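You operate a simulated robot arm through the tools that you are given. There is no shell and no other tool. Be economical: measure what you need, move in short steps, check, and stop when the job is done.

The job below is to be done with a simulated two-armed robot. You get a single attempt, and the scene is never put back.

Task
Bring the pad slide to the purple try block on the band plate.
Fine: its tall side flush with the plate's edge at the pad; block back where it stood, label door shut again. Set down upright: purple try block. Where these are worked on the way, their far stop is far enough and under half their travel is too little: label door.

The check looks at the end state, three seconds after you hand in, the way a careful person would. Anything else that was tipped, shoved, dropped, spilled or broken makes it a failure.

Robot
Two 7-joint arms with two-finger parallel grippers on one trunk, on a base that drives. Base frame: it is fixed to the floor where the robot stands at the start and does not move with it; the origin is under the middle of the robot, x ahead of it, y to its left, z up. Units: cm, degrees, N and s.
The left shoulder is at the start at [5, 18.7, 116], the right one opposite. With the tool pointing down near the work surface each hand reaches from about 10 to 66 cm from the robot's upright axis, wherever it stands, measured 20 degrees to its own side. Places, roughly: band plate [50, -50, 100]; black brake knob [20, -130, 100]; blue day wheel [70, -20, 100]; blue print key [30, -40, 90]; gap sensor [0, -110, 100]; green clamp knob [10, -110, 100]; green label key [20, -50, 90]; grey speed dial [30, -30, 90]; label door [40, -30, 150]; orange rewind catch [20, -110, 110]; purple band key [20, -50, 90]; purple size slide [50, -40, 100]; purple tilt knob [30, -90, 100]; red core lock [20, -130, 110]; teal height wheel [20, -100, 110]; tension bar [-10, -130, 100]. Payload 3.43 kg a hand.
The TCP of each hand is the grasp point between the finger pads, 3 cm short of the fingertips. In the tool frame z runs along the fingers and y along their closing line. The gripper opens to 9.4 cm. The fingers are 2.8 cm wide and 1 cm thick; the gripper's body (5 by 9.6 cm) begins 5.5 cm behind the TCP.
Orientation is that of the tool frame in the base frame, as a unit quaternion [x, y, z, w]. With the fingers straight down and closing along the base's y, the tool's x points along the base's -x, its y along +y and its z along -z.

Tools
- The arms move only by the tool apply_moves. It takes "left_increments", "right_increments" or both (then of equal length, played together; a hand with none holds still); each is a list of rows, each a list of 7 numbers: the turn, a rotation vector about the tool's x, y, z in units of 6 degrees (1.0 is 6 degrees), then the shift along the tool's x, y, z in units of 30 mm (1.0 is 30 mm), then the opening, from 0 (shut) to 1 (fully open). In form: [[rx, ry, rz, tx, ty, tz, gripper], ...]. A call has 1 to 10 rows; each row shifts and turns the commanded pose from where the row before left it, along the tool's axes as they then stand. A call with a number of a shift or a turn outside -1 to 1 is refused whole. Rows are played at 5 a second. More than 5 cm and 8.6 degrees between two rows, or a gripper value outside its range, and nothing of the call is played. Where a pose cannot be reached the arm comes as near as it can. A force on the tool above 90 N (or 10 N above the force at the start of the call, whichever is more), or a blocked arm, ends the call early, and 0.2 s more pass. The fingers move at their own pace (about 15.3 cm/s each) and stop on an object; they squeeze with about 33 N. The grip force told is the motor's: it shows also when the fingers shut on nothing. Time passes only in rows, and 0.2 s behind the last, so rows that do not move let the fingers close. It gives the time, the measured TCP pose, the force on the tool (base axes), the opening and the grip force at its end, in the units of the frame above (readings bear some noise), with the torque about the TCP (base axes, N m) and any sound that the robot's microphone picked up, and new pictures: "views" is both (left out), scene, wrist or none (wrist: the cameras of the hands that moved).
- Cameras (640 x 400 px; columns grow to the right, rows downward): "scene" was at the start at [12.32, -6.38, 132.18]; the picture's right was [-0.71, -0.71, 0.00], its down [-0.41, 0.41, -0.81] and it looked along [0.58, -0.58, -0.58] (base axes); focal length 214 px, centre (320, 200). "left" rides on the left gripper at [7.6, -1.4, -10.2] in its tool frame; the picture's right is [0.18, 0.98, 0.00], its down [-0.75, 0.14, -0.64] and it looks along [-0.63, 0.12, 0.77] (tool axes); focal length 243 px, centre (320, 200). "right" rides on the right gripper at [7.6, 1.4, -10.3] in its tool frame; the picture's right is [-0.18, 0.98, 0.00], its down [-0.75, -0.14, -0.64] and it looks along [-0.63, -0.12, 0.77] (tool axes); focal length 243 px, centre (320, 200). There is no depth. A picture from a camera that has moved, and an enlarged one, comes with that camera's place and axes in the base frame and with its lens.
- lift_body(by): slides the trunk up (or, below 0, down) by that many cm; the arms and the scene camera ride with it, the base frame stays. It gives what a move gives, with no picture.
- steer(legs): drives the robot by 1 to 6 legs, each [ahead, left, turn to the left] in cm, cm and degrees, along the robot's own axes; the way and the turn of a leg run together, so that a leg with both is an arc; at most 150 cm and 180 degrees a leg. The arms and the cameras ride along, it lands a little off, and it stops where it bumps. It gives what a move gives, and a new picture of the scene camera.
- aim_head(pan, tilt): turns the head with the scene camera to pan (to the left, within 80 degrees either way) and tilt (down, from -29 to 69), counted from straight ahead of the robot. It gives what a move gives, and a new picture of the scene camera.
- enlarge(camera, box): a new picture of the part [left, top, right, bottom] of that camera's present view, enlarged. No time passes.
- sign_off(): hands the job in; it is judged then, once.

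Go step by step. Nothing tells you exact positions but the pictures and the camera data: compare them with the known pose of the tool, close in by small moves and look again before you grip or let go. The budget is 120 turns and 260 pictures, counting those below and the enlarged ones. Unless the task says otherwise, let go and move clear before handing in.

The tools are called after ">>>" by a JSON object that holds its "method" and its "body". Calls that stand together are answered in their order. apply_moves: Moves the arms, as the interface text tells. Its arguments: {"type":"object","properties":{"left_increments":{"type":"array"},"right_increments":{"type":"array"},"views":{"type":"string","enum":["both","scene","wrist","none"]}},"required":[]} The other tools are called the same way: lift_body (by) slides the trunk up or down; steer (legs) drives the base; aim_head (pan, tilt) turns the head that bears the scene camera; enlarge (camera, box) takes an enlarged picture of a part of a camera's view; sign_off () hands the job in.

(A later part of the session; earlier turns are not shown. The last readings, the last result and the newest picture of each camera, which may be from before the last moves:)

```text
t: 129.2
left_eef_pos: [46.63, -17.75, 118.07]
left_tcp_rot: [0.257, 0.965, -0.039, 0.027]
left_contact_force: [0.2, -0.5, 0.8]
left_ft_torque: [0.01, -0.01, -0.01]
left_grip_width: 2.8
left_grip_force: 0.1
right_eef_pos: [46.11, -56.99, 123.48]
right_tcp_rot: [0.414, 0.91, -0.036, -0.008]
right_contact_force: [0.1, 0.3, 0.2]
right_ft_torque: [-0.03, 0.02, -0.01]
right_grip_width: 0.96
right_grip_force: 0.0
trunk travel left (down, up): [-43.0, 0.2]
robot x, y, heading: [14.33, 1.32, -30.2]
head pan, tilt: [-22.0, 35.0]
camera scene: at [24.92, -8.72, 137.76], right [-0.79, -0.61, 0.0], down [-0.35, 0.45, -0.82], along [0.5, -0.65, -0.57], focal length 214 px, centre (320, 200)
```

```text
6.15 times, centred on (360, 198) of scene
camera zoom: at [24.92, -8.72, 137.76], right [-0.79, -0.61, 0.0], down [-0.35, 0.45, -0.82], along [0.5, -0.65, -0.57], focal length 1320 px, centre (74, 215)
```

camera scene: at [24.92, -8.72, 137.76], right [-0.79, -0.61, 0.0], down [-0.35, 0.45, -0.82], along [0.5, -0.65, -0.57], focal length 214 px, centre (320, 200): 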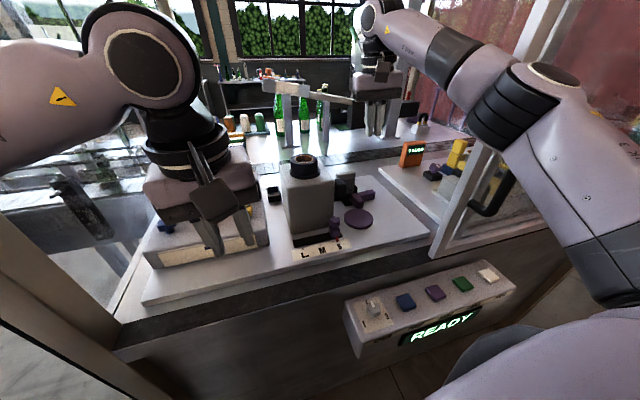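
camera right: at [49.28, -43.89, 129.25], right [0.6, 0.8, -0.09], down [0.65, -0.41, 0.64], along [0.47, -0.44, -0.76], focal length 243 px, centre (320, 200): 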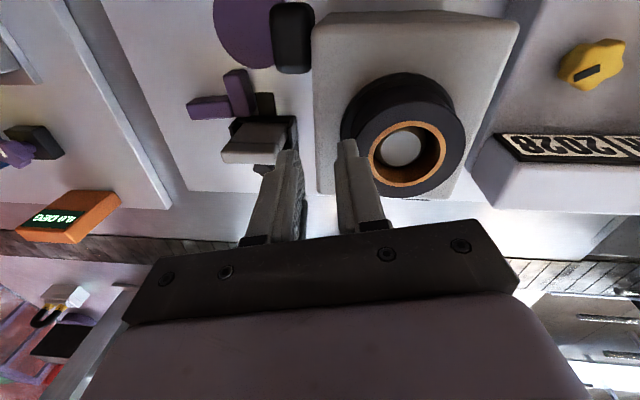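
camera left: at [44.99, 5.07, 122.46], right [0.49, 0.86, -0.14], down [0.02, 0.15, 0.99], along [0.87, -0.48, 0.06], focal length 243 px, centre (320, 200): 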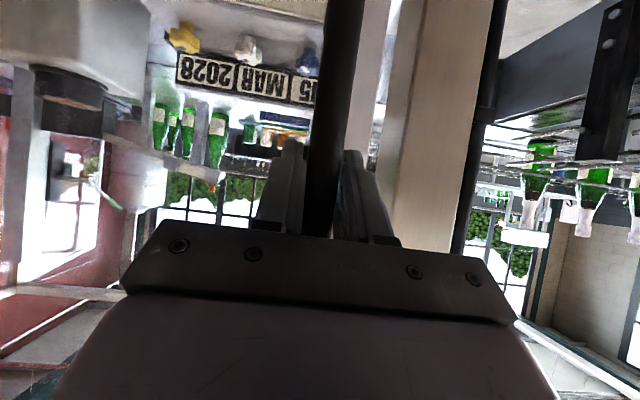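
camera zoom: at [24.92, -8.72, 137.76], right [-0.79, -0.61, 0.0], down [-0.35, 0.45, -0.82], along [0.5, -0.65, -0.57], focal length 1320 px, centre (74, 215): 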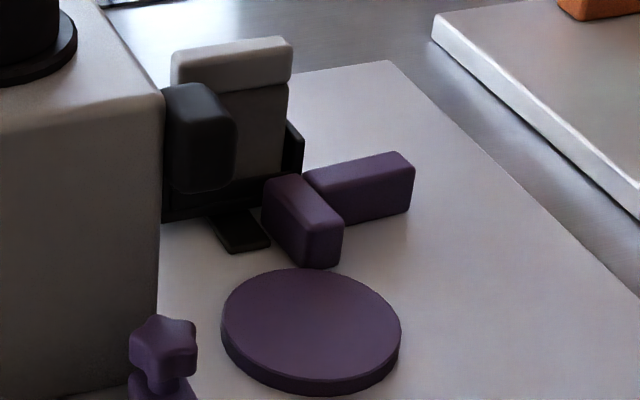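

The block lies on its side, tall part pointing right. I'll turn the hand about its axis by ~77° to grip the tall part across its thickness, later tilting it upright.

>>> {"method": "apply_moves", "body": {"right_increments": [[0, 0, 1, 0, 0, 0, 0.5], [0, 0, 1, 0, 0, 0, 0.5], [0, 0, 1, 0, 0, 0, 0.5], [0, 0, 1, 0, 0, 0, 0.5], [0, 0, 1, 0, 0, 0, 0.5], [0, 0, 1, 0, 0, 0, 0.5], [0, 0, 1, 0, 0, 0, 0.5], [0, 0, 1, 0, 0, 0, 0.5], [0, 0, 1, 0, 0, 0, 0.5], [0, 0, 1, 0, 0, 0, 0.5]], "views": "none"}}

>>> {"method": "apply_moves", "body": {"right_increments": [[0, 0, 1, 0, 0, 0, 0.5], [0, 0, 1, 0, 0, 0, 0.5], [0, 0, 0.8, 0, 0, 0, 0.5]], "views": "both"}}

```text
t: 131.3
left_eef_pos: [46.63, -17.7, 117.99]
left_tcp_rot: [0.257, 0.965, -0.038, 0.028]
left_contact_force: [0.3, 0.2, -0.5]
left_ft_torque: [0.0, 0.01, -0.02]
left_grip_width: 2.84
left_grip_force: 0.1
right_eef_pos: [46.03, -57.02, 123.5]
right_tcp_rot: [0.814, 0.58, -0.036, 0.01]
right_contact_force: [0.6, 0.1, 0.0]
right_ft_torque: [-0.02, 0.05, 0.01]
right_grip_width: 4.7
right_grip_force: 0.1
trunk travel left (down, up): [-43.0, 0.2]
robot x, y, heading: [14.63, 1.36, -30.5]
head pan, tilt: [-22.0, 35.0]
```

```text
t: 132.2
left_eef_pos: [46.66, -17.73, 118.15]
left_tcp_rot: [0.257, 0.965, -0.038, 0.028]
left_contact_force: [-0.6, 0.7, 0.6]
left_ft_torque: [-0.01, -0.02, 0.03]
left_grip_width: 2.82
left_grip_force: 0.0
right_eef_pos: [45.99, -57.06, 123.49]
right_tcp_rot: [0.89, 0.454, -0.034, 0.015]
right_contact_force: [-0.8, 0.5, 0.5]
right_ft_torque: [-0.01, -0.02, -0.05]
right_grip_width: 4.72
right_grip_force: 0.0
trunk travel left (down, up): [-43.0, 0.2]
robot x, y, heading: [14.18, 1.62, -30.5]
head pan, tilt: [-22.0, 35.0]
camera scene: at [24.93, -8.72, 137.75], right [-0.79, -0.61, 0.0], down [-0.35, 0.45, -0.82], along [0.5, -0.65, -0.57], focal length 214 px, centre (320, 200)
camera right: at [52.15, -51.16, 133.2], right [0.69, -0.72, 0.01], down [-0.52, -0.49, 0.7], along [-0.5, -0.49, -0.72], focal length 243 px, centre (320, 200)
```

scene: 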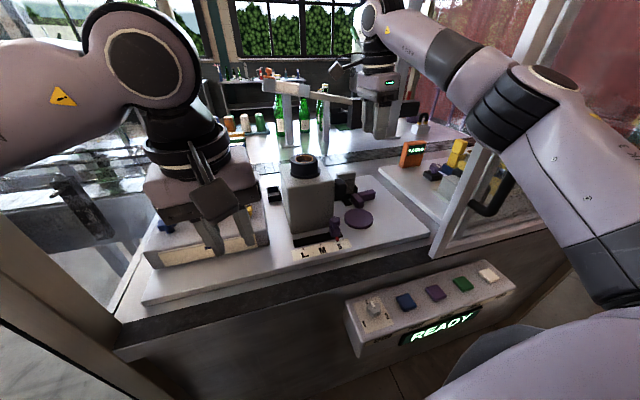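
right: 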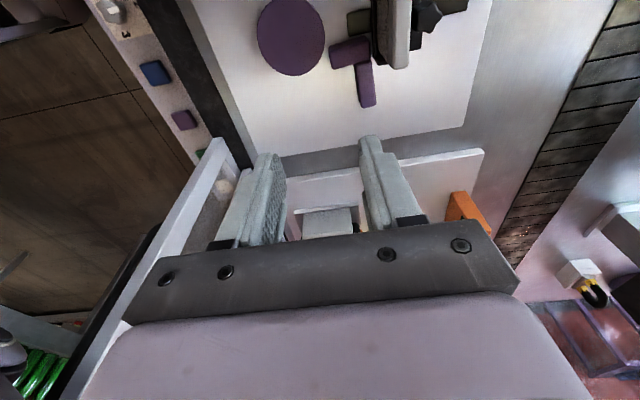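

The turn worked. I zoom to fix the tall part's exact place.

>>> {"method": "enlarge", "body": {"camera": "right", "box": [240, 0, 480, 150]}}

```text
2.67 times, centred on (360, 75) of right
camera zoom: at [52.15, -51.16, 133.2], right [0.69, -0.72, 0.01], down [-0.52, -0.49, 0.7], along [-0.5, -0.49, -0.72], focal length 647 px, centre (213, 533)
```

zoom: 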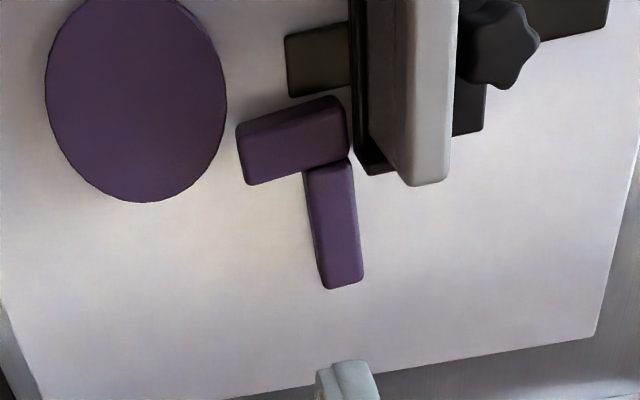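

Block geometry is clear. I strafe 4 cm left for elbow room, then look where things are.

>>> {"method": "steer", "body": {"legs": [[0, 4, 0]]}}

>>> {"method": "apply_moves", "body": {"right_increments": [[0, 1, 0, -0.9, 0.9, 0, 0.5], [0, 1, 0, -0.9, 0.9, 0, 0.5], [0, 0, 0, -0.9, 0, 0.3, 0.5]], "views": "both"}}

```text
t: 133.0
left_eef_pos: [46.92, -17.2, 118.09]
left_tcp_rot: [0.257, 0.965, -0.038, 0.028]
left_contact_force: [0.1, -0.4, 0.3]
left_ft_torque: [0.02, 0.0, 0.02]
left_grip_width: 2.81
left_grip_force: 0.0
right_eef_pos: [46.38, -56.43, 123.5]
right_tcp_rot: [0.89, 0.455, -0.034, 0.015]
right_contact_force: [-0.1, -0.2, -0.2]
right_ft_torque: [0.02, 0.02, -0.01]
right_grip_width: 4.68
right_grip_force: 0.0
trunk travel left (down, up): [-43.0, 0.2]
robot x, y, heading: [14.44, 1.97, -30.6]
head pan, tilt: [-22.0, 35.0]
stopped in leg 1: the robot was blocked; the commanded pose is now the measured one
camera scene: at [25.26, -8.11, 137.75], right [-0.79, -0.61, 0.0], down [-0.35, 0.46, -0.82], along [0.5, -0.65, -0.57], focal length 214 px, centre (320, 200)
```

scene: 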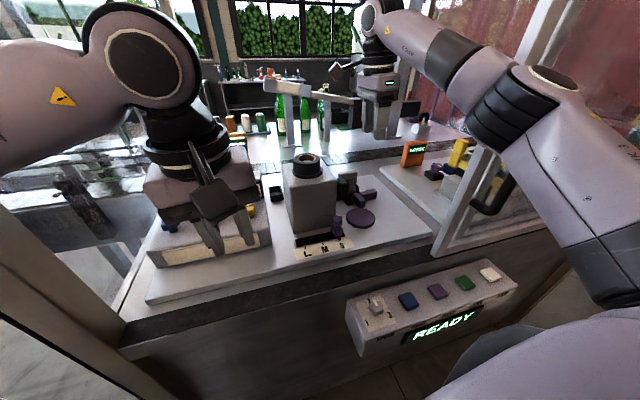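

```text
t: 133.8
left_eef_pos: [47.29, -16.72, 118.07]
left_tcp_rot: [0.256, 0.965, -0.041, 0.027]
left_contact_force: [0.9, 0.6, -0.6]
left_ft_torque: [-0.03, 0.03, 0.01]
left_grip_width: 2.82
left_grip_force: 0.1
right_eef_pos: [43.02, -62.66, 122.04]
right_tcp_rot: [0.887, 0.457, 0.057, -0.03]
right_contact_force: [0.1, 0.8, -0.1]
right_ft_torque: [-0.01, 0.0, 0.06]
right_grip_width: 4.67
right_grip_force: 0.0
right hand out of reach, approached as far as the arm can: row 1, 2, 3
trunk travel left (down, up): [-43.0, 0.2]
robot x, y, heading: [15.06, 1.62, -30.3]
head pan, tilt: [-22.0, 35.0]
camera scene: at [25.6, -7.66, 137.77], right [-0.79, -0.61, 0.0], down [-0.35, 0.45, -0.82], along [0.5, -0.65, -0.57], focal length 214 px, centre (320, 200)
camera right: at [47.91, -58.36, 133.14], right [0.69, -0.72, -0.03], down [-0.6, -0.59, 0.54], along [-0.4, -0.36, -0.84], focal length 243 px, centre (320, 200)
```

scene: 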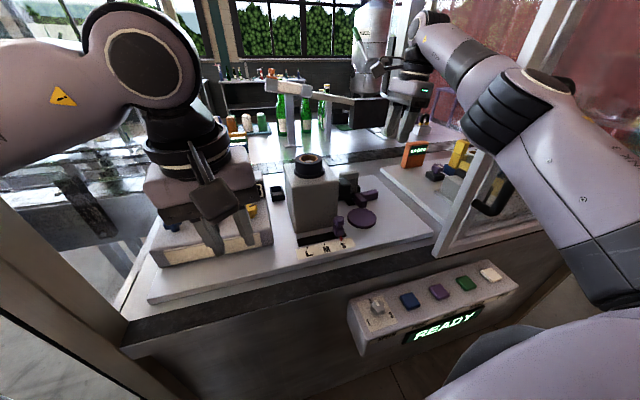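
right: 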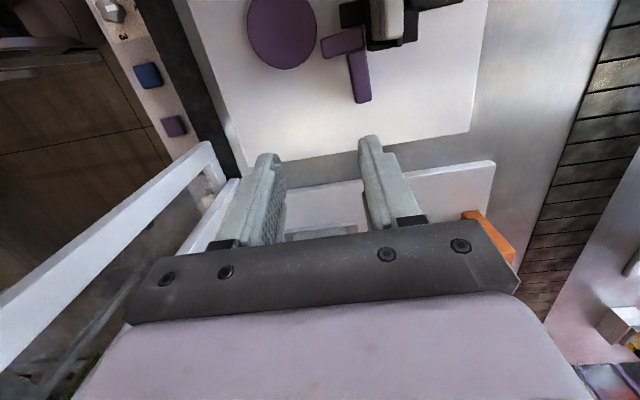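

Higher up the reach is limited; lower it is fine. I descend toward the block's tall part and check at z≈107.

>>> {"method": "apply_moves", "body": {"right_increments": [[0, 0, 0, 0, 0.2, 1, 0.5], [0, 0, 0, 0, 0.3, 1, 0.5], [0, 0, 0, 0, 0.4, 1, 0.5], [0, 0, 0, 0, 0.4, 1, 0.5], [0, 0, 0, 0, 0.3, 1, 0.5]], "views": "both"}}

```text
t: 135.0
left_eef_pos: [46.85, -17.2, 118.12]
left_tcp_rot: [0.258, 0.965, -0.038, 0.029]
left_contact_force: [0.4, -0.1, -0.5]
left_ft_torque: [0.04, -0.02, -0.03]
left_grip_width: 2.83
left_grip_force: 0.0
right_eef_pos: [46.31, -63.87, 106.51]
right_tcp_rot: [0.889, 0.453, 0.058, -0.034]
right_contact_force: [-0.1, 0.1, -0.8]
right_ft_torque: [0.02, 0.0, 0.0]
right_grip_width: 4.7
right_grip_force: 0.0
right hand out of reach, approached as far as the arm can: row 4, 5
trunk travel left (down, up): [-43.0, 0.2]
robot x, y, heading: [15.14, 2.07, -30.4]
head pan, tilt: [-22.0, 35.0]
camera scene: at [25.16, -8.31, 137.72], right [-0.79, -0.61, 0.0], down [-0.35, 0.46, -0.82], along [0.5, -0.65, -0.57], focal length 214 px, centre (320, 200)
camera right: at [51.19, -59.77, 117.79], right [0.69, -0.73, -0.03], down [-0.6, -0.59, 0.53], along [-0.41, -0.35, -0.84], focal length 243 px, centre (320, 200)
```

scene: 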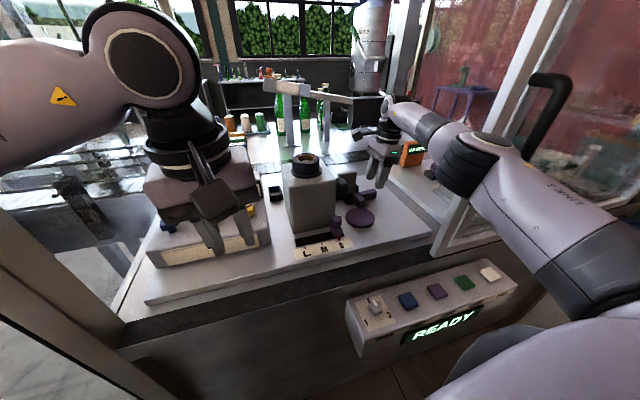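
right: 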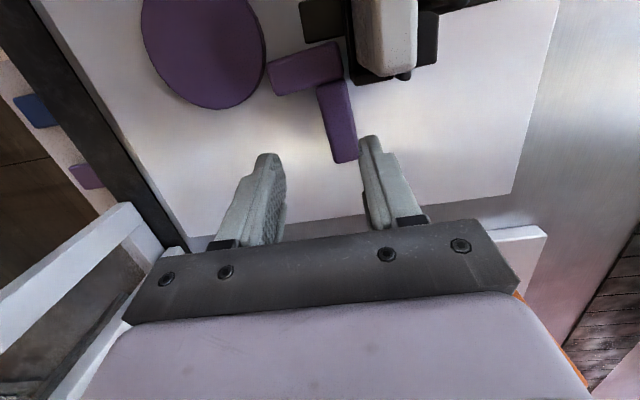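

Just short of reach; I drive 3 cm ahead.

>>> {"method": "steer", "body": {"legs": [[3, -0.5, 0]]}}

>>> {"method": "apply_moves", "body": {"right_increments": [[0, 0, 0, 0, 0, 0.3, 0.5]], "views": "wrist"}}

```text
t: 136.0
left_eef_pos: [48.97, -18.72, 117.87]
left_tcp_rot: [0.254, 0.966, -0.037, 0.027]
left_contact_force: [0.3, 0.4, -0.1]
left_ft_torque: [0.01, -0.01, 0.0]
left_grip_width: 2.8
left_grip_force: 0.1
right_eef_pos: [48.71, -65.3, 106.86]
right_tcp_rot: [0.888, 0.455, 0.059, -0.032]
right_contact_force: [0.2, -0.3, -1.3]
right_ft_torque: [-0.01, 0.0, 0.04]
right_grip_width: 4.7
right_grip_force: 0.2
trunk travel left (down, up): [-43.0, 0.2]
robot x, y, heading: [16.38, 0.21, -30.5]
head pan, tilt: [-22.0, 35.0]
stopped in leg 1: the robot was blocked; the commanded pose is now the measured one
camera scene: at [27.19, -9.79, 137.8], right [-0.79, -0.61, 0.0], down [-0.35, 0.45, -0.82], along [0.5, -0.65, -0.57], focal length 214 px, centre (320, 200)
```

scene: 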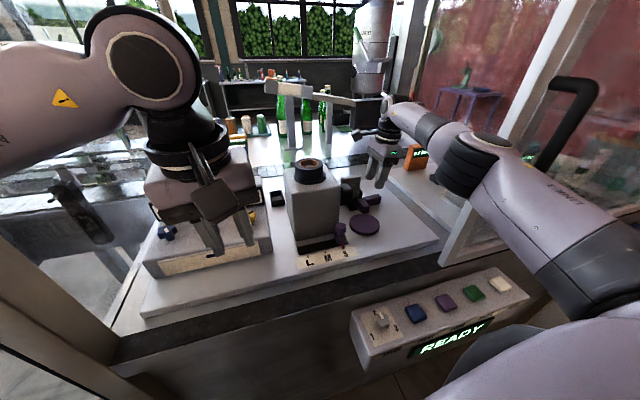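

```text
t: 136.4
left_eef_pos: [48.94, -18.69, 117.96]
left_tcp_rot: [0.254, 0.966, -0.037, 0.028]
left_contact_force: [0.6, -0.1, 0.5]
left_ft_torque: [0.02, -0.04, 0.02]
left_grip_width: 2.83
left_grip_force: 0.0
right_eef_pos: [48.69, -65.2, 106.02]
right_tcp_rot: [0.888, 0.455, 0.059, -0.032]
right_contact_force: [0.3, 0.2, 0.2]
right_ft_torque: [0.04, 0.02, 0.0]
right_grip_width: 4.7
right_grip_force: 0.0
trunk travel left (down, up): [-43.0, 0.2]
robot x, y, heading: [17.01, 0.41, -30.3]
head pan, tilt: [-22.0, 35.0]
camera right: at [53.62, -61.04, 117.16], right [0.69, -0.72, -0.03], down [-0.6, -0.59, 0.54], along [-0.4, -0.35, -0.84], focal length 243 px, centre (320, 200)
```

right: 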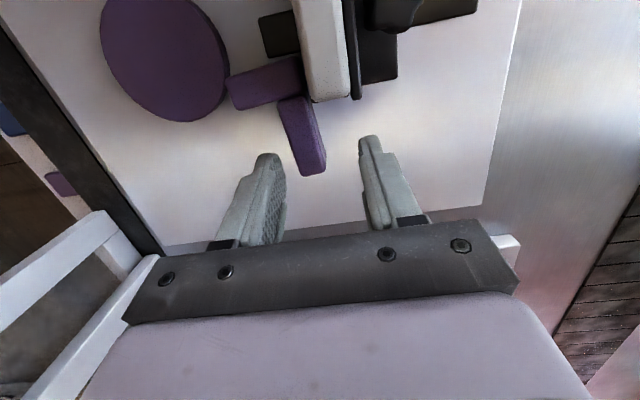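

The tall part is between the fingers' line; I correct by 1 cm and lower onto it, then close.

>>> {"method": "apply_moves", "body": {"right_increments": [[0, 0, 0, 0, -0.33, 0.4, 0.5], [0, 0, 0, 0, 0, 0.6, 0.5], [0, 0, 0, 0, 0, 0.6, 0.5]], "views": "wrist"}}

```text
t: 136.9
left_eef_pos: [49.04, -17.74, 118.03]
left_tcp_rot: [0.26, 0.964, -0.039, 0.028]
left_contact_force: [0.2, -0.6, 0.0]
left_ft_torque: [-0.02, 0.03, 0.02]
left_grip_width: 2.82
left_grip_force: 0.0
right_eef_pos: [49.54, -63.52, 105.48]
right_tcp_rot: [0.887, 0.46, 0.043, -0.013]
right_contact_force: [-12.4, -6.5, -4.5]
right_ft_torque: [-0.18, 0.54, -0.25]
right_grip_width: 4.33
right_grip_force: 0.2
trunk travel left (down, up): [-43.0, 0.2]
robot x, y, heading: [16.84, 0.52, -29.9]
head pan, tilt: [-22.0, 35.0]
stopped in row 2 (right hand): the force on the tool passed its limit at 102 N (the readings are from after the stop); the commanded pose is now the measured one
camera right: at [54.49, -58.81, 116.42], right [0.7, -0.72, 0.0], down [-0.59, -0.57, 0.57], along [-0.41, -0.4, -0.82], focal length 243 px, centre (320, 200)
```

right: 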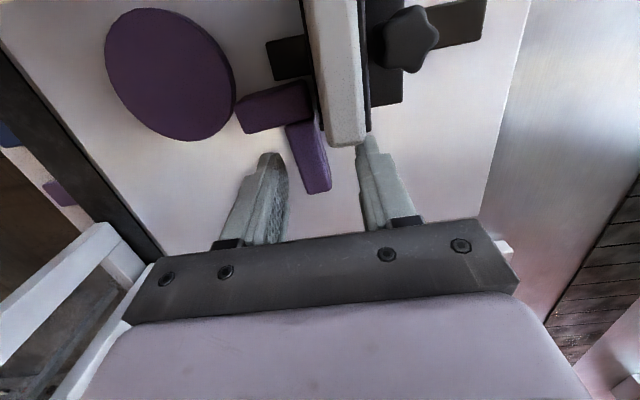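

Something touched (rear finger at the pad's end, or the elbow at the handle). I raise a little and look at the elbow.

>>> {"method": "apply_moves", "body": {"right_increments": [[0, 0, 0, -0.2, 0, -0.5, 0.5], [0, 0, 0, -0.3, -0.2, -0.5, 0.5]], "views": "none"}}

>>> {"method": "aim_head", "body": {"pan": -55, "tilt": 25}}

```text
t: 137.7
left_eef_pos: [49.03, -17.44, 117.88]
left_tcp_rot: [0.261, 0.964, -0.04, 0.029]
left_contact_force: [1.0, 0.0, -0.9]
left_ft_torque: [-0.01, 0.05, 0.01]
left_grip_width: 2.8
left_grip_force: 0.0
right_eef_pos: [49.42, -62.64, 107.11]
right_tcp_rot: [0.878, 0.477, 0.042, -0.023]
right_contact_force: [0.5, -0.6, -0.4]
right_ft_torque: [0.0, 0.02, 0.0]
right_grip_width: 4.71
right_grip_force: 0.1
trunk travel left (down, up): [-43.0, 0.2]
robot x, y, heading: [17.05, 0.49, -29.5]
head pan, tilt: [-22.0, 35.0]
stopped in row 2 (right hand): the arm was blocked; the commanded pose is now the measured one
```

```text
t: 138.7
left_eef_pos: [48.96, -17.44, 117.84]
left_tcp_rot: [0.261, 0.964, -0.04, 0.028]
left_contact_force: [0.6, 0.3, -0.5]
left_ft_torque: [-0.01, 0.0, 0.0]
left_grip_width: 2.84
left_grip_force: 0.1
right_eef_pos: [49.58, -62.59, 107.26]
right_tcp_rot: [0.878, 0.477, 0.042, -0.022]
right_contact_force: [-1.0, 0.1, -0.2]
right_ft_torque: [-0.02, 0.01, -0.03]
right_grip_width: 4.7
right_grip_force: 0.1
trunk travel left (down, up): [-43.0, 0.2]
robot x, y, heading: [16.99, 0.32, -29.6]
head pan, tilt: [-55.0, 25.0]
camera scene: at [23.42, -10.66, 139.42], right [-1.0, -0.09, 0.0], down [-0.04, 0.41, -0.91], along [0.08, -0.91, -0.41], focal length 214 px, centre (320, 200)
```

scene: 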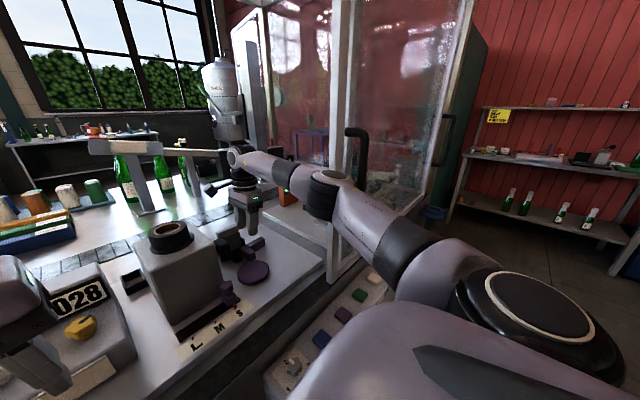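

The elbow is caught by the stile again when reaching that far right. New plan: grip the block by its foot with the hand in its normal yaw, re-lay it on the plate turned by 90°, then tilt it up from there. First I lift, move left and turn the hand back.

>>> {"method": "apply_moves", "body": {"right_increments": [[0, 0, 0, 0.8, 0, -0.8, 0.5], [0, 0, -0.5, 0.8, -0.3, -0.8, 0.5], [0, 0, -1, 0, -0.3, -0.8, 0.5], [0, 0, -1, 0, 0, -0.8, 0.5], [0, 0, -1, 0, 0, 0, 0.5], [0, 0, -1, 0, 0, 0, 0.5], [0, 0, -1, 0, 0, 0, 0.5], [0, 0, -1, 0, 0, 0, 0.5], [0, 0, -1, 0, 0, 0, 0.5], [0, 0, -1, 0, 0, 0, 0.5]], "views": "none"}}

>>> {"method": "apply_moves", "body": {"right_increments": [[0, 0, -1, 0, 0, 0, 0.5], [0, 0, -1, 0, 0, 0, 0.5], [0, 0, -1, 0, 0, 0, 0.5], [0, 0, -1, 0, 0, 0, 0.5], [0, 0, -1, 0, 0, 0, 0.5], [0, 0, -1, 0, 0, 0, 0.5]], "views": "both"}}

```text
t: 140.9
left_eef_pos: [48.89, -17.92, 117.96]
left_tcp_rot: [0.261, 0.964, -0.038, 0.029]
left_contact_force: [0.3, 0.5, 0.2]
left_ft_torque: [-0.02, 0.01, 0.0]
left_grip_width: 2.84
left_grip_force: 0.1
right_eef_pos: [49.68, -59.37, 117.22]
right_tcp_rot: [0.589, 0.807, 0.051, -0.001]
right_contact_force: [0.5, -0.5, 0.6]
right_ft_torque: [0.01, 0.01, 0.01]
right_grip_width: 4.7
right_grip_force: 0.0
trunk travel left (down, up): [-43.0, 0.2]
robot x, y, heading: [17.11, 0.33, -29.5]
head pan, tilt: [-55.0, 25.0]
```

```text
t: 142.3
left_eef_pos: [48.7, -18.02, 117.73]
left_tcp_rot: [0.261, 0.964, -0.037, 0.028]
left_contact_force: [-0.6, -0.1, -0.9]
left_ft_torque: [0.01, 0.01, -0.01]
left_grip_width: 2.84
left_grip_force: 0.0
right_eef_pos: [49.65, -59.36, 117.14]
right_tcp_rot: [0.311, 0.949, 0.05, 0.014]
right_contact_force: [0.6, -0.1, -0.8]
right_ft_torque: [0.03, 0.03, 0.01]
right_grip_width: 4.7
right_grip_force: 0.0
trunk travel left (down, up): [-43.0, 0.2]
robot x, y, heading: [16.85, 0.68, -29.9]
head pan, tilt: [-55.0, 25.0]
camera scene: at [23.15, -11.32, 139.38], right [-1.0, -0.09, 0.0], down [-0.04, 0.42, -0.91], along [0.08, -0.9, -0.42], focal length 214 px, centre (320, 200)
camera right: at [43.81, -54.62, 127.57], right [0.73, 0.68, 0.1], down [0.49, -0.61, 0.62], along [0.48, -0.4, -0.78], focal length 243 px, centre (320, 200)
```

scene: 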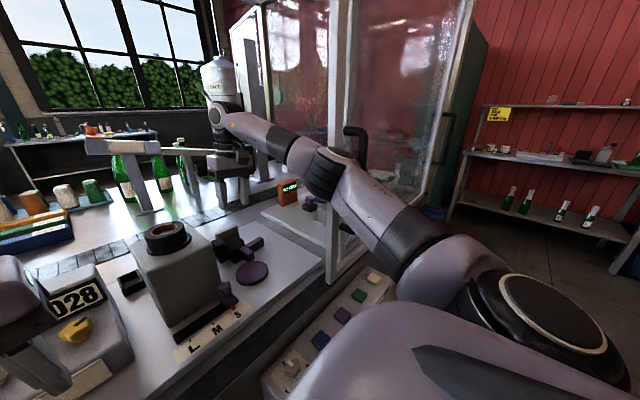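
right: 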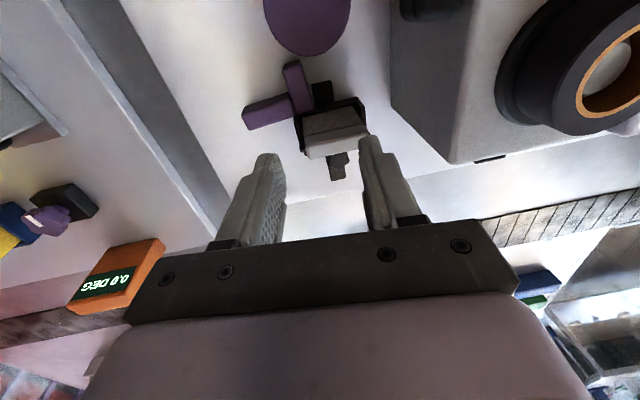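

The hand is right above the foot. I level it, shift 2 cm back and descend partway.

>>> {"method": "apply_moves", "body": {"right_increments": [[1, 0, 0, 0.6, 0, 0, 0.5], [0, 0, 0, 0, 0, 1, 0.5], [0, 0, 0, 0, 0, 1, 0.5], [0, 0, 0, 0, 0, 1, 0.5]], "views": "wrist"}}

```text
t: 143.5
left_eef_pos: [49.07, -15.94, 118.12]
left_tcp_rot: [0.26, 0.964, -0.046, 0.031]
left_contact_force: [0.3, -0.6, 0.1]
left_ft_torque: [-0.02, 0.03, 0.0]
left_grip_width: 2.8
left_grip_force: 0.0
right_eef_pos: [50.09, -55.07, 110.33]
right_tcp_rot: [0.291, 0.956, -0.014, 0.012]
right_contact_force: [-0.2, -0.5, -0.6]
right_ft_torque: [0.05, 0.0, 0.0]
right_grip_width: 4.68
right_grip_force: 0.1
trunk travel left (down, up): [-43.0, 0.2]
robot x, y, heading: [17.2, 0.83, -29.4]
head pan, tilt: [-55.0, 25.0]
stopped in row 4 (right hand): the arm was blocked; the commanded pose is now the measured one
camera right: at [44.47, -49.36, 120.41], right [0.7, 0.71, -0.01], down [0.54, -0.51, 0.67], along [0.47, -0.47, -0.74], focal length 243 px, centre (320, 200)
```

right: 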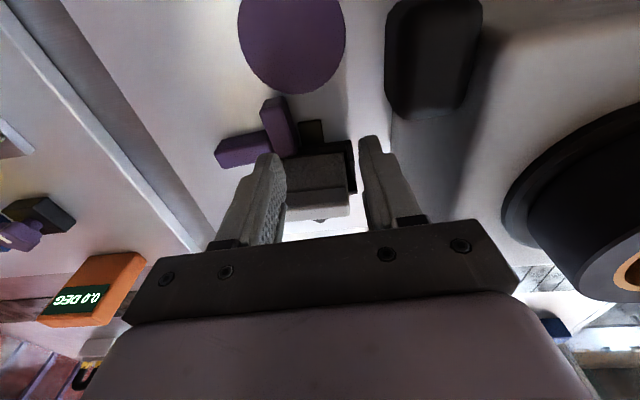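

The bent elbow hits the stile again; with the arm nearly straight it would not. I back the base 5 cm so the arm works stretched.

>>> {"method": "apply_moves", "body": {"right_increments": [[0, 0, 0, -0.5, 0, -1, 0.5], [0, 0, 0, -0.5, 0, -1, 0.5]], "views": "none"}}

>>> {"method": "steer", "body": {"legs": [[-6, 0, 0]]}}

```text
t: 144.1
left_eef_pos: [48.75, -18.44, 117.82]
left_tcp_rot: [0.261, 0.964, -0.035, 0.029]
left_contact_force: [-0.9, 0.4, 0.3]
left_ft_torque: [-0.02, -0.05, 0.03]
left_grip_width: 2.82
left_grip_force: 0.2
right_eef_pos: [51.36, -59.91, 114.78]
right_tcp_rot: [0.302, 0.953, 0.0, 0.005]
right_contact_force: [-0.6, -0.3, -0.5]
right_ft_torque: [-0.01, -0.01, 0.0]
right_grip_width: 4.69
right_grip_force: 0.1
trunk travel left (down, up): [-43.0, 0.2]
robot x, y, heading: [16.88, 0.26, -29.7]
head pan, tilt: [-55.0, 25.0]
```

```text
t: 145.1
left_eef_pos: [43.58, -15.42, 117.86]
left_tcp_rot: [0.261, 0.964, -0.034, 0.029]
left_contact_force: [-0.3, 0.0, 0.1]
left_ft_torque: [-0.02, -0.01, -0.01]
left_grip_width: 2.83
left_grip_force: 0.1
right_eef_pos: [46.2, -56.8, 114.72]
right_tcp_rot: [0.301, 0.954, -0.001, 0.005]
right_contact_force: [0.2, 0.5, 0.0]
right_ft_torque: [-0.03, -0.01, -0.01]
right_grip_width: 4.72
right_grip_force: 0.0
trunk travel left (down, up): [-43.0, 0.2]
robot x, y, heading: [11.93, 3.6, -29.8]
head pan, tilt: [-55.0, 25.0]
camera scene: at [17.92, -8.79, 139.34], right [-1.0, -0.09, 0.0], down [-0.04, 0.42, -0.91], along [0.08, -0.9, -0.42], focal length 214 px, centre (320, 200)
```

scene: 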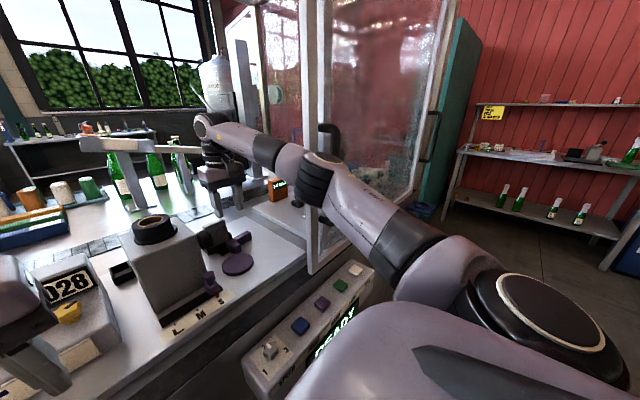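

Now I reach with a stretched arm: forward 2.5 cm and down in steps.

>>> {"method": "apply_moves", "body": {"right_increments": [[0, 0, 0, -0.4, 0, 1, 0.5], [0, 0, 0, -0.4, 0, 1, 0.5], [0, 0, 0, 0, 0, 0.8, 0.5]], "views": "both"}}

```text
t: 145.9
left_eef_pos: [43.7, -15.44, 117.89]
left_tcp_rot: [0.262, 0.964, -0.035, 0.029]
left_contact_force: [-0.8, 0.7, 0.0]
left_ft_torque: [0.0, -0.03, 0.01]
left_grip_width: 2.82
left_grip_force: 0.0
right_eef_pos: [48.41, -58.17, 106.14]
right_tcp_rot: [0.3, 0.954, -0.001, 0.005]
right_contact_force: [-0.3, -1.0, 0.0]
right_ft_torque: [-0.02, 0.0, -0.01]
right_grip_width: 4.72
right_grip_force: 0.1
trunk travel left (down, up): [-43.0, 0.2]
robot x, y, heading: [12.06, 3.37, -29.4]
head pan, tilt: [-55.0, 25.0]
camera scene: at [18.01, -8.89, 139.33], right [-1.0, -0.09, 0.0], down [-0.04, 0.42, -0.91], along [0.08, -0.9, -0.42], focal length 214 px, centre (320, 200)
camera right: at [42.95, -52.53, 116.49], right [0.71, 0.7, 0.0], down [0.53, -0.54, 0.65], along [0.46, -0.46, -0.76], focal length 243 px, centre (320, 200)
```

scene: 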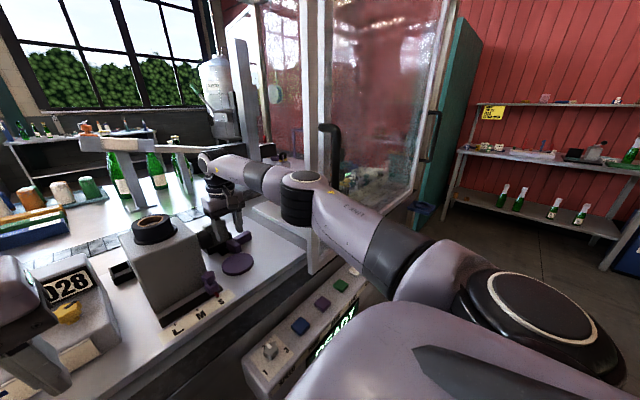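
right: 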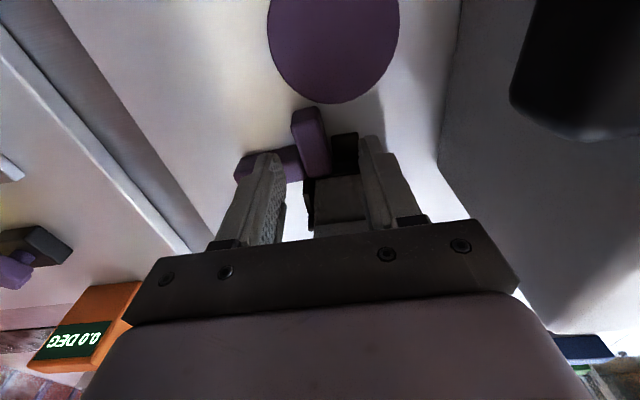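

Free this time, and the foot is centred between the fingers. I lower and close on it.

>>> {"method": "apply_moves", "body": {"right_increments": [[0, 0, 0, 0, -0.13, 0.8, 0.5], [0, 0, 0, 0, 0, 0.8, 0.5], [0, 0, 0, 0, 0, 0, 0.1], [0, 0, 0, 0, 0, 0, 0], [0, 0, 0, 0, 0, 0, 0], [0, 0, 0, 0, 0, 0, 0]], "views": "wrist"}}

```text
t: 147.3
left_eef_pos: [43.58, -15.61, 117.75]
left_tcp_rot: [0.261, 0.964, -0.035, 0.028]
left_contact_force: [-0.2, -0.4, 0.0]
left_ft_torque: [-0.05, 0.03, -0.03]
left_grip_width: 2.81
left_grip_force: 0.0
right_eef_pos: [48.11, -58.53, 101.35]
right_tcp_rot: [0.301, 0.954, -0.001, 0.004]
right_contact_force: [-2.2, -2.4, -0.4]
right_ft_torque: [-0.04, 0.09, -0.08]
right_grip_width: 2.15
right_grip_force: 33.1
trunk travel left (down, up): [-43.0, 0.2]
robot x, y, heading: [12.15, 3.63, -29.9]
head pan, tilt: [-55.0, 25.0]
camera right: at [42.66, -52.91, 111.57], right [0.71, 0.7, 0.0], down [0.53, -0.55, 0.65], along [0.45, -0.46, -0.76], focal length 243 px, centre (320, 200)
```

right: 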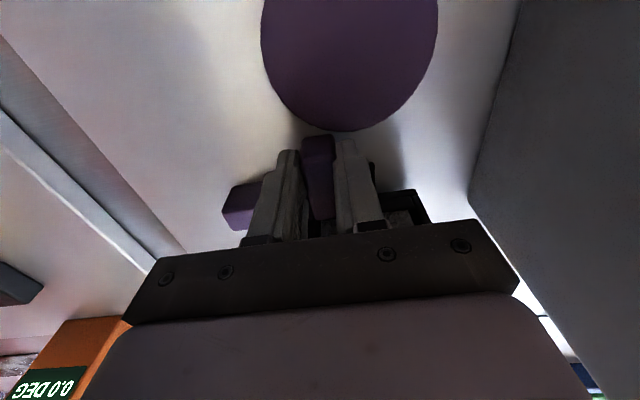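

The foot is gripped. I lift 9 cm and back the base 7 cm so the block can be turned clear of the pad.

>>> {"method": "apply_moves", "body": {"right_increments": [[0, 0, 0, 0, 0, -0.5, 0], [0, 0, 0, 0, 0, -0.8, 0], [0, 0, 0, 0, 0, -0.9, 0], [0, 0, 0, 0, 0, -0.9, 0]], "views": "none"}}

>>> {"method": "steer", "body": {"legs": [[-7, 0.7, 0]]}}

```text
t: 148.3
left_eef_pos: [43.61, -15.44, 117.75]
left_tcp_rot: [0.261, 0.964, -0.035, 0.028]
left_contact_force: [0.1, -0.3, 0.3]
left_ft_torque: [-0.02, -0.04, -0.03]
left_grip_width: 2.81
left_grip_force: 0.1
right_eef_pos: [47.27, -58.38, 110.66]
right_tcp_rot: [0.3, 0.954, -0.001, 0.006]
right_contact_force: [0.1, -0.8, -1.9]
right_ft_torque: [0.01, 0.0, 0.03]
right_grip_width: 2.13
right_grip_force: 32.9
right hand out of reach, approached as far as the arm can: row 4
trunk travel left (down, up): [-43.0, 0.2]
robot x, y, heading: [11.83, 3.33, -29.6]
head pan, tilt: [-55.0, 25.0]
```

```text
t: 149.3
left_eef_pos: [37.92, -11.33, 117.88]
left_tcp_rot: [0.261, 0.964, -0.034, 0.028]
left_contact_force: [-0.4, 0.1, 0.2]
left_ft_torque: [0.01, -0.01, -0.04]
left_grip_width: 2.86
left_grip_force: 0.0
right_eef_pos: [41.69, -54.29, 110.7]
right_tcp_rot: [0.301, 0.954, -0.001, 0.005]
right_contact_force: [-0.1, 0.2, -0.4]
right_ft_torque: [0.01, -0.01, 0.01]
right_grip_width: 2.12
right_grip_force: 33.3
trunk travel left (down, up): [-43.0, 0.2]
robot x, y, heading: [6.12, 7.06, -30.0]
head pan, tilt: [-55.0, 25.0]
camera scene: at [12.29, -4.77, 139.34], right [-1.0, -0.09, 0.0], down [-0.04, 0.42, -0.91], along [0.08, -0.9, -0.42], focal length 214 px, centre (320, 200)
```

scene: 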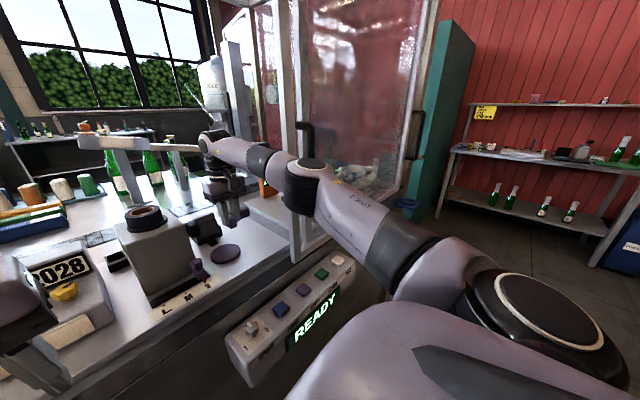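

Now I turn the hand 90° counter-clockwise with the block.

>>> {"method": "apply_moves", "body": {"right_increments": [[0, 0, -1, 0, 0, 0, 0], [0, 0, -1, 0, 0, 0, 0], [0, 0, -1, 0, 0, 0, 0], [0, 0, -1, 0, 0, 0, 0], [0, 0, -1, 0, 0, 0, 0], [0, 0, -1, 0, 0, 0, 0], [0, 0, -1, 0, 0, 0, 0], [0, 0, -1, 0, 0, 0, 0]], "views": "none"}}

>>> {"method": "apply_moves", "body": {"right_increments": [[0, 0, -1, 0, 0, 0, 0], [0, 0, -1, 0, 0, 0, 0], [0, 0, -1, 0, 0, 0, 0], [0, 0, -1, 0, 0, 0, 0], [0, 0, -1, 0, 0, 0, 0], [0, 0, -1, 0, 0, 0, 0], [0, 0, -1, 0, 0, 0, 0]], "views": "wrist"}}

>>> {"method": "aim_head", "body": {"pan": -30, "tilt": 30}}

```text
t: 151.1
left_eef_pos: [38.09, -11.53, 117.82]
left_tcp_rot: [0.261, 0.964, -0.036, 0.028]
left_contact_force: [-0.9, 0.3, -0.4]
left_ft_torque: [0.03, 0.0, 0.01]
left_grip_width: 2.82
left_grip_force: 0.0
right_eef_pos: [40.76, -53.46, 109.63]
right_tcp_rot: [0.251, 0.968, -0.001, 0.005]
right_contact_force: [-0.2, -0.1, -1.2]
right_ft_torque: [0.04, 0.03, -0.02]
right_grip_width: 2.13
right_grip_force: 32.8
right hand out of reach, approached as far as the arm can: row 1, 2, 3, 4, 5, 6, 7, 8
trunk travel left (down, up): [-43.0, 0.2]
robot x, y, heading: [6.2, 7.64, -29.6]
head pan, tilt: [-55.0, 25.0]
```

```text
t: 152.7
left_eef_pos: [38.05, -11.44, 117.7]
left_tcp_rot: [0.262, 0.964, -0.035, 0.028]
left_contact_force: [-0.1, -0.1, -0.1]
left_ft_torque: [-0.03, 0.0, -0.03]
left_grip_width: 2.82
left_grip_force: 0.0
right_eef_pos: [37.83, -53.13, 108.44]
right_tcp_rot: [0.195, 0.981, -0.001, 0.005]
right_contact_force: [0.5, 0.0, -1.5]
right_ft_torque: [0.01, 0.03, -0.02]
right_grip_width: 2.15
right_grip_force: 33.1
right hand out of reach, approached as far as the arm can: row 1, 2, 3, 4, 5, 6, 7
trunk travel left (down, up): [-43.0, 0.2]
robot x, y, heading: [5.77, 7.31, -29.7]
head pan, tilt: [-55.0, 25.0]
camera right: at [31.29, -48.83, 118.67], right [0.55, 0.84, 0.0], down [0.64, -0.41, 0.65], along [0.54, -0.35, -0.76], focal length 243 px, centre (320, 200)
```

right: 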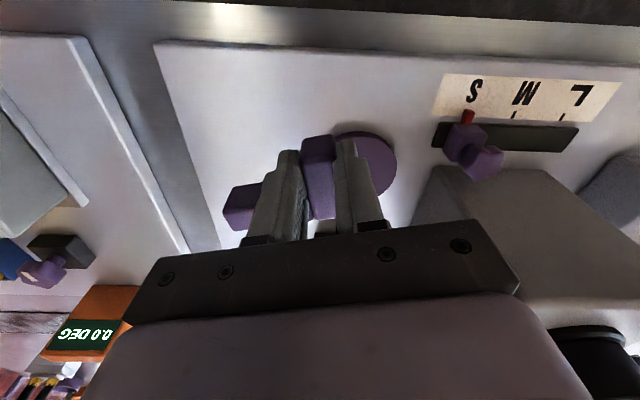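

```text
t: 153.6
left_eef_pos: [38.18, -11.37, 117.84]
left_tcp_rot: [0.261, 0.964, -0.035, 0.028]
left_contact_force: [0.1, 0.3, -0.3]
left_ft_torque: [-0.06, 0.0, 0.02]
left_grip_width: 2.83
left_grip_force: 0.1
right_eef_pos: [37.85, -53.16, 108.53]
right_tcp_rot: [0.196, 0.981, -0.002, 0.006]
right_contact_force: [-0.2, 0.9, -1.3]
right_ft_torque: [0.05, 0.03, 0.0]
right_grip_width: 2.12
right_grip_force: 33.0
trunk travel left (down, up): [-43.0, 0.2]
robot x, y, heading: [6.21, 7.02, -29.7]
head pan, tilt: [-30.0, 30.0]
camera scene: at [16.08, -3.46, 138.53], right [-0.86, -0.5, 0.0], down [-0.25, 0.43, -0.87], along [0.44, -0.75, -0.5], focal length 214 px, centre (320, 200)
```

scene: 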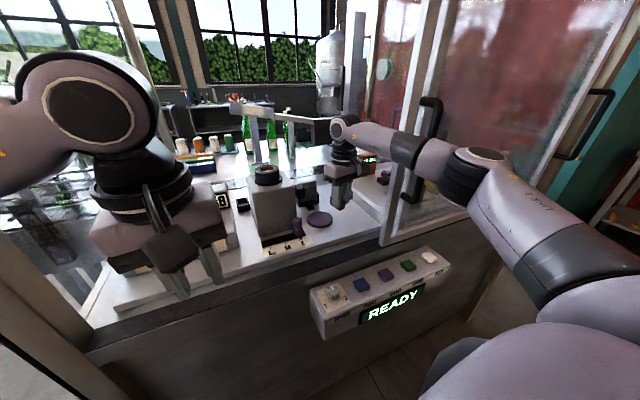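

The right wrist can't turn further that way (joint limit). I turn it back and will instead lay the block on the plate and use the clockwise side. First restore the yaw.

>>> {"method": "apply_moves", "body": {"right_increments": [[0, 0, 1, 0, 0, 0, 0], [0, 0, 1, 0, 0, 0, 0], [0, 0, 0.2, 0, 0, 0, 0]], "views": "none"}}

```text
t: 154.4
left_eef_pos: [38.15, -11.44, 117.84]
left_tcp_rot: [0.261, 0.964, -0.035, 0.028]
left_contact_force: [0.0, 0.7, -0.1]
left_ft_torque: [-0.03, 0.04, -0.04]
left_grip_width: 2.81
left_grip_force: 0.0
right_eef_pos: [37.8, -53.0, 108.37]
right_tcp_rot: [0.306, 0.952, -0.002, 0.004]
right_contact_force: [-0.3, 0.2, -1.4]
right_ft_torque: [0.03, 0.02, 0.04]
right_grip_width: 2.13
right_grip_force: 32.8
trunk travel left (down, up): [-43.0, 0.2]
robot x, y, heading: [6.41, 7.17, -29.7]
head pan, tilt: [-30.0, 30.0]
```

Yaw restored. Now I lay the block onto the plate (tall part pointing right).

>>> {"method": "apply_moves", "body": {"right_increments": [[0, 0, 0, -0.7, 0.6, 0, 0], [0, 0, 0, -0.7, 0.55, 0, 0], [0, 0, 0, 0, 0, 0.8, 0], [0, 0, 0, 0, 0, 0.7, 0]], "views": "both"}}

```text
t: 155.4
left_eef_pos: [38.0, -11.47, 117.82]
left_tcp_rot: [0.262, 0.964, -0.035, 0.028]
left_contact_force: [-0.4, -0.4, 0.1]
left_ft_torque: [0.01, -0.02, 0.0]
left_grip_width: 2.8
left_grip_force: 0.1
right_eef_pos: [43.37, -52.54, 103.86]
right_tcp_rot: [0.306, 0.952, -0.002, 0.005]
right_contact_force: [-0.8, 0.0, -0.8]
right_ft_torque: [0.02, 0.01, -0.01]
right_grip_width: 2.13
right_grip_force: 33.2
trunk travel left (down, up): [-43.0, 0.2]
robot x, y, heading: [6.46, 7.93, -30.0]
head pan, tilt: [-30.0, 30.0]
camera scene: at [16.12, -3.45, 138.53], right [-0.86, -0.5, 0.0], down [-0.25, 0.43, -0.87], along [0.44, -0.75, -0.5], focal length 214 px, centre (320, 200)
camera right: at [37.98, -46.97, 114.17], right [0.72, 0.69, 0.0], down [0.52, -0.55, 0.65], along [0.45, -0.47, -0.76], focal length 243 px, centre (320, 200)
```

scene: 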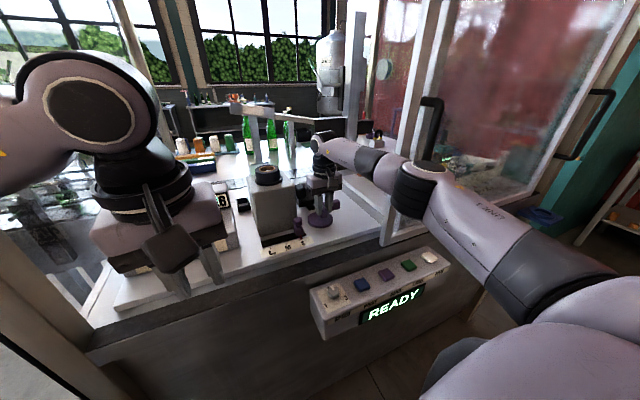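
right: 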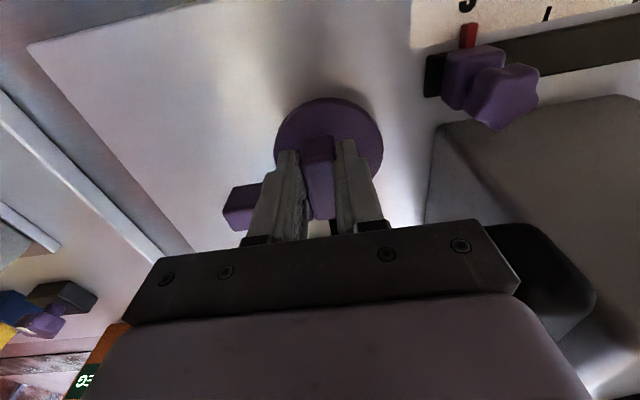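

Well above the plate. I lower the last bit and release.

>>> {"method": "apply_moves", "body": {"right_increments": [[0, 0, 0, 0, 0, 0.25, 0], [0, 0, 0, 0, 0, 0.2, 0], [0, 0, 0, 0, 0, 0, 0.45], [0, 0, 0, 0, 0, 0, 0.45], [0, 0, 0, 0, 0, -0.8, 0.45], [0, 0, 0, 0, 0, -1, 0.45], [0, 0, 0, 0, 0, -1, 0.45]], "views": "wrist"}}

```text
t: 157.0
left_eef_pos: [37.92, -11.34, 117.88]
left_tcp_rot: [0.261, 0.964, -0.034, 0.029]
left_contact_force: [-0.7, 0.0, 0.2]
left_ft_torque: [-0.02, -0.01, 0.02]
left_grip_width: 2.82
left_grip_force: 0.1
right_eef_pos: [43.37, -52.8, 111.15]
right_tcp_rot: [0.307, 0.952, -0.001, 0.005]
right_contact_force: [0.1, 0.1, 0.2]
right_ft_torque: [0.01, 0.0, -0.02]
right_grip_width: 4.24
right_grip_force: 0.0
trunk travel left (down, up): [-43.0, 0.2]
robot x, y, heading: [6.13, 7.62, -29.9]
head pan, tilt: [-30.0, 30.0]
camera right: at [37.95, -47.1, 121.24], right [0.72, 0.69, 0.0], down [0.52, -0.55, 0.65], along [0.45, -0.47, -0.76], focal length 243 px, centre (320, 200)
```

right: 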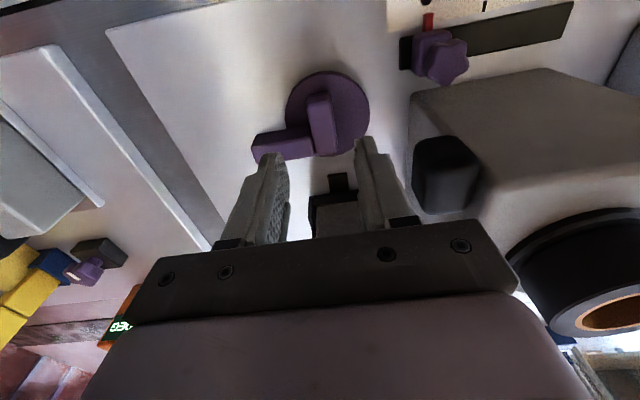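

The block lies on the plate. I rise and turn the hand 90° clockwise for gripping the tall part.

>>> {"method": "apply_moves", "body": {"right_increments": [[0, 0, 1, 0, 0, -0.6, 0.5], [0, 0, 1, 0, 0, -0.6, 0.5], [0, 0, 1, 0, 0, 0, 0.5], [0, 0, 1, 0, 0, 0, 0.5], [0, 0, 1, 0, 0, 0, 0.5], [0, 0, 1, 0, 0, 0, 0.5], [0, 0, 1, 0, 0, 0, 0.5], [0, 0, 1, 0, 0, 0, 0.5]], "views": "none"}}

>>> {"method": "apply_moves", "body": {"right_increments": [[0, 0, 1, 0, 0, 0, 0.5], [0, 0, 1, 0, 0, 0, 0.5], [0, 0, 1, 0, 0, 0, 0.5], [0, 0, 1, 0, 0, 0, 0.5], [0, 0, 1, 0, 0, 0, 0.5], [0, 0, 1, 0, 0, 0, 0.5], [0, 0, 1, 0, 0, 0, 0.5], [0, 0, 0, -1, 0.5, 0, 0.5]], "views": "both"}}

```text
t: 158.8
left_eef_pos: [38.17, -11.33, 117.79]
left_tcp_rot: [0.262, 0.964, -0.035, 0.028]
left_contact_force: [-0.5, 0.4, 0.7]
left_ft_torque: [0.02, 0.02, -0.01]
left_grip_width: 2.83
left_grip_force: 0.0
right_eef_pos: [43.12, -52.66, 114.66]
right_tcp_rot: [0.668, 0.744, 0.001, 0.005]
right_contact_force: [-0.2, -0.6, -0.7]
right_ft_torque: [0.0, -0.04, 0.0]
right_grip_width: 4.71
right_grip_force: 0.0
trunk travel left (down, up): [-43.0, 0.2]
robot x, y, heading: [6.24, 7.7, -29.7]
head pan, tilt: [-30.0, 30.0]
```

```text
t: 160.6
left_eef_pos: [38.01, -11.42, 117.76]
left_tcp_rot: [0.261, 0.964, -0.035, 0.029]
left_contact_force: [0.6, -0.1, 0.4]
left_ft_torque: [0.0, 0.02, 0.02]
left_grip_width: 2.8
left_grip_force: 0.0
right_eef_pos: [42.61, -53.43, 114.77]
right_tcp_rot: [0.89, 0.456, 0.003, 0.004]
right_contact_force: [-0.5, -1.0, -0.4]
right_ft_torque: [-0.01, 0.01, 0.03]
right_grip_width: 4.71
right_grip_force: 0.0
right hand out of reach, approached as far as the arm can: row 8
trunk travel left (down, up): [-43.0, 0.2]
robot x, y, heading: [6.36, 7.25, -29.7]
head pan, tilt: [-30.0, 30.0]
camera scene: at [16.08, -3.44, 138.53], right [-0.86, -0.5, 0.0], down [-0.25, 0.43, -0.87], along [0.44, -0.75, -0.5], focal length 214 px, centre (320, 200)
camera right: at [48.15, -48.07, 124.96], right [0.69, -0.72, 0.01], down [-0.56, -0.52, 0.64], along [-0.46, -0.45, -0.77], focal length 243 px, centre (320, 200)
```

scene: 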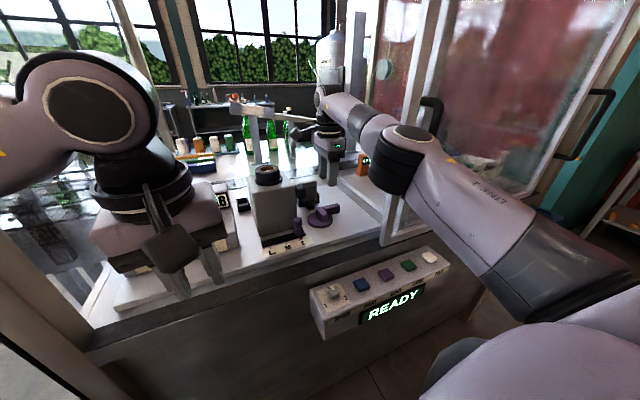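
right: 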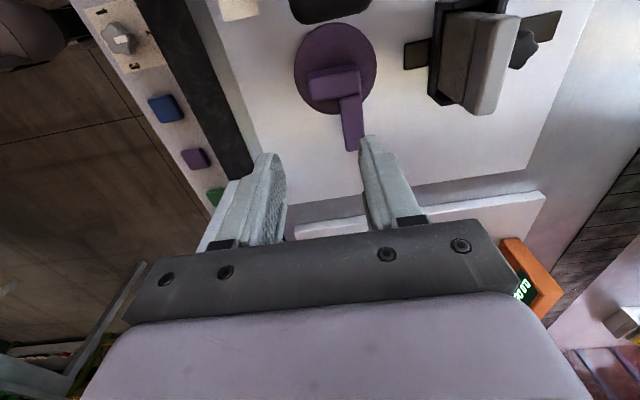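

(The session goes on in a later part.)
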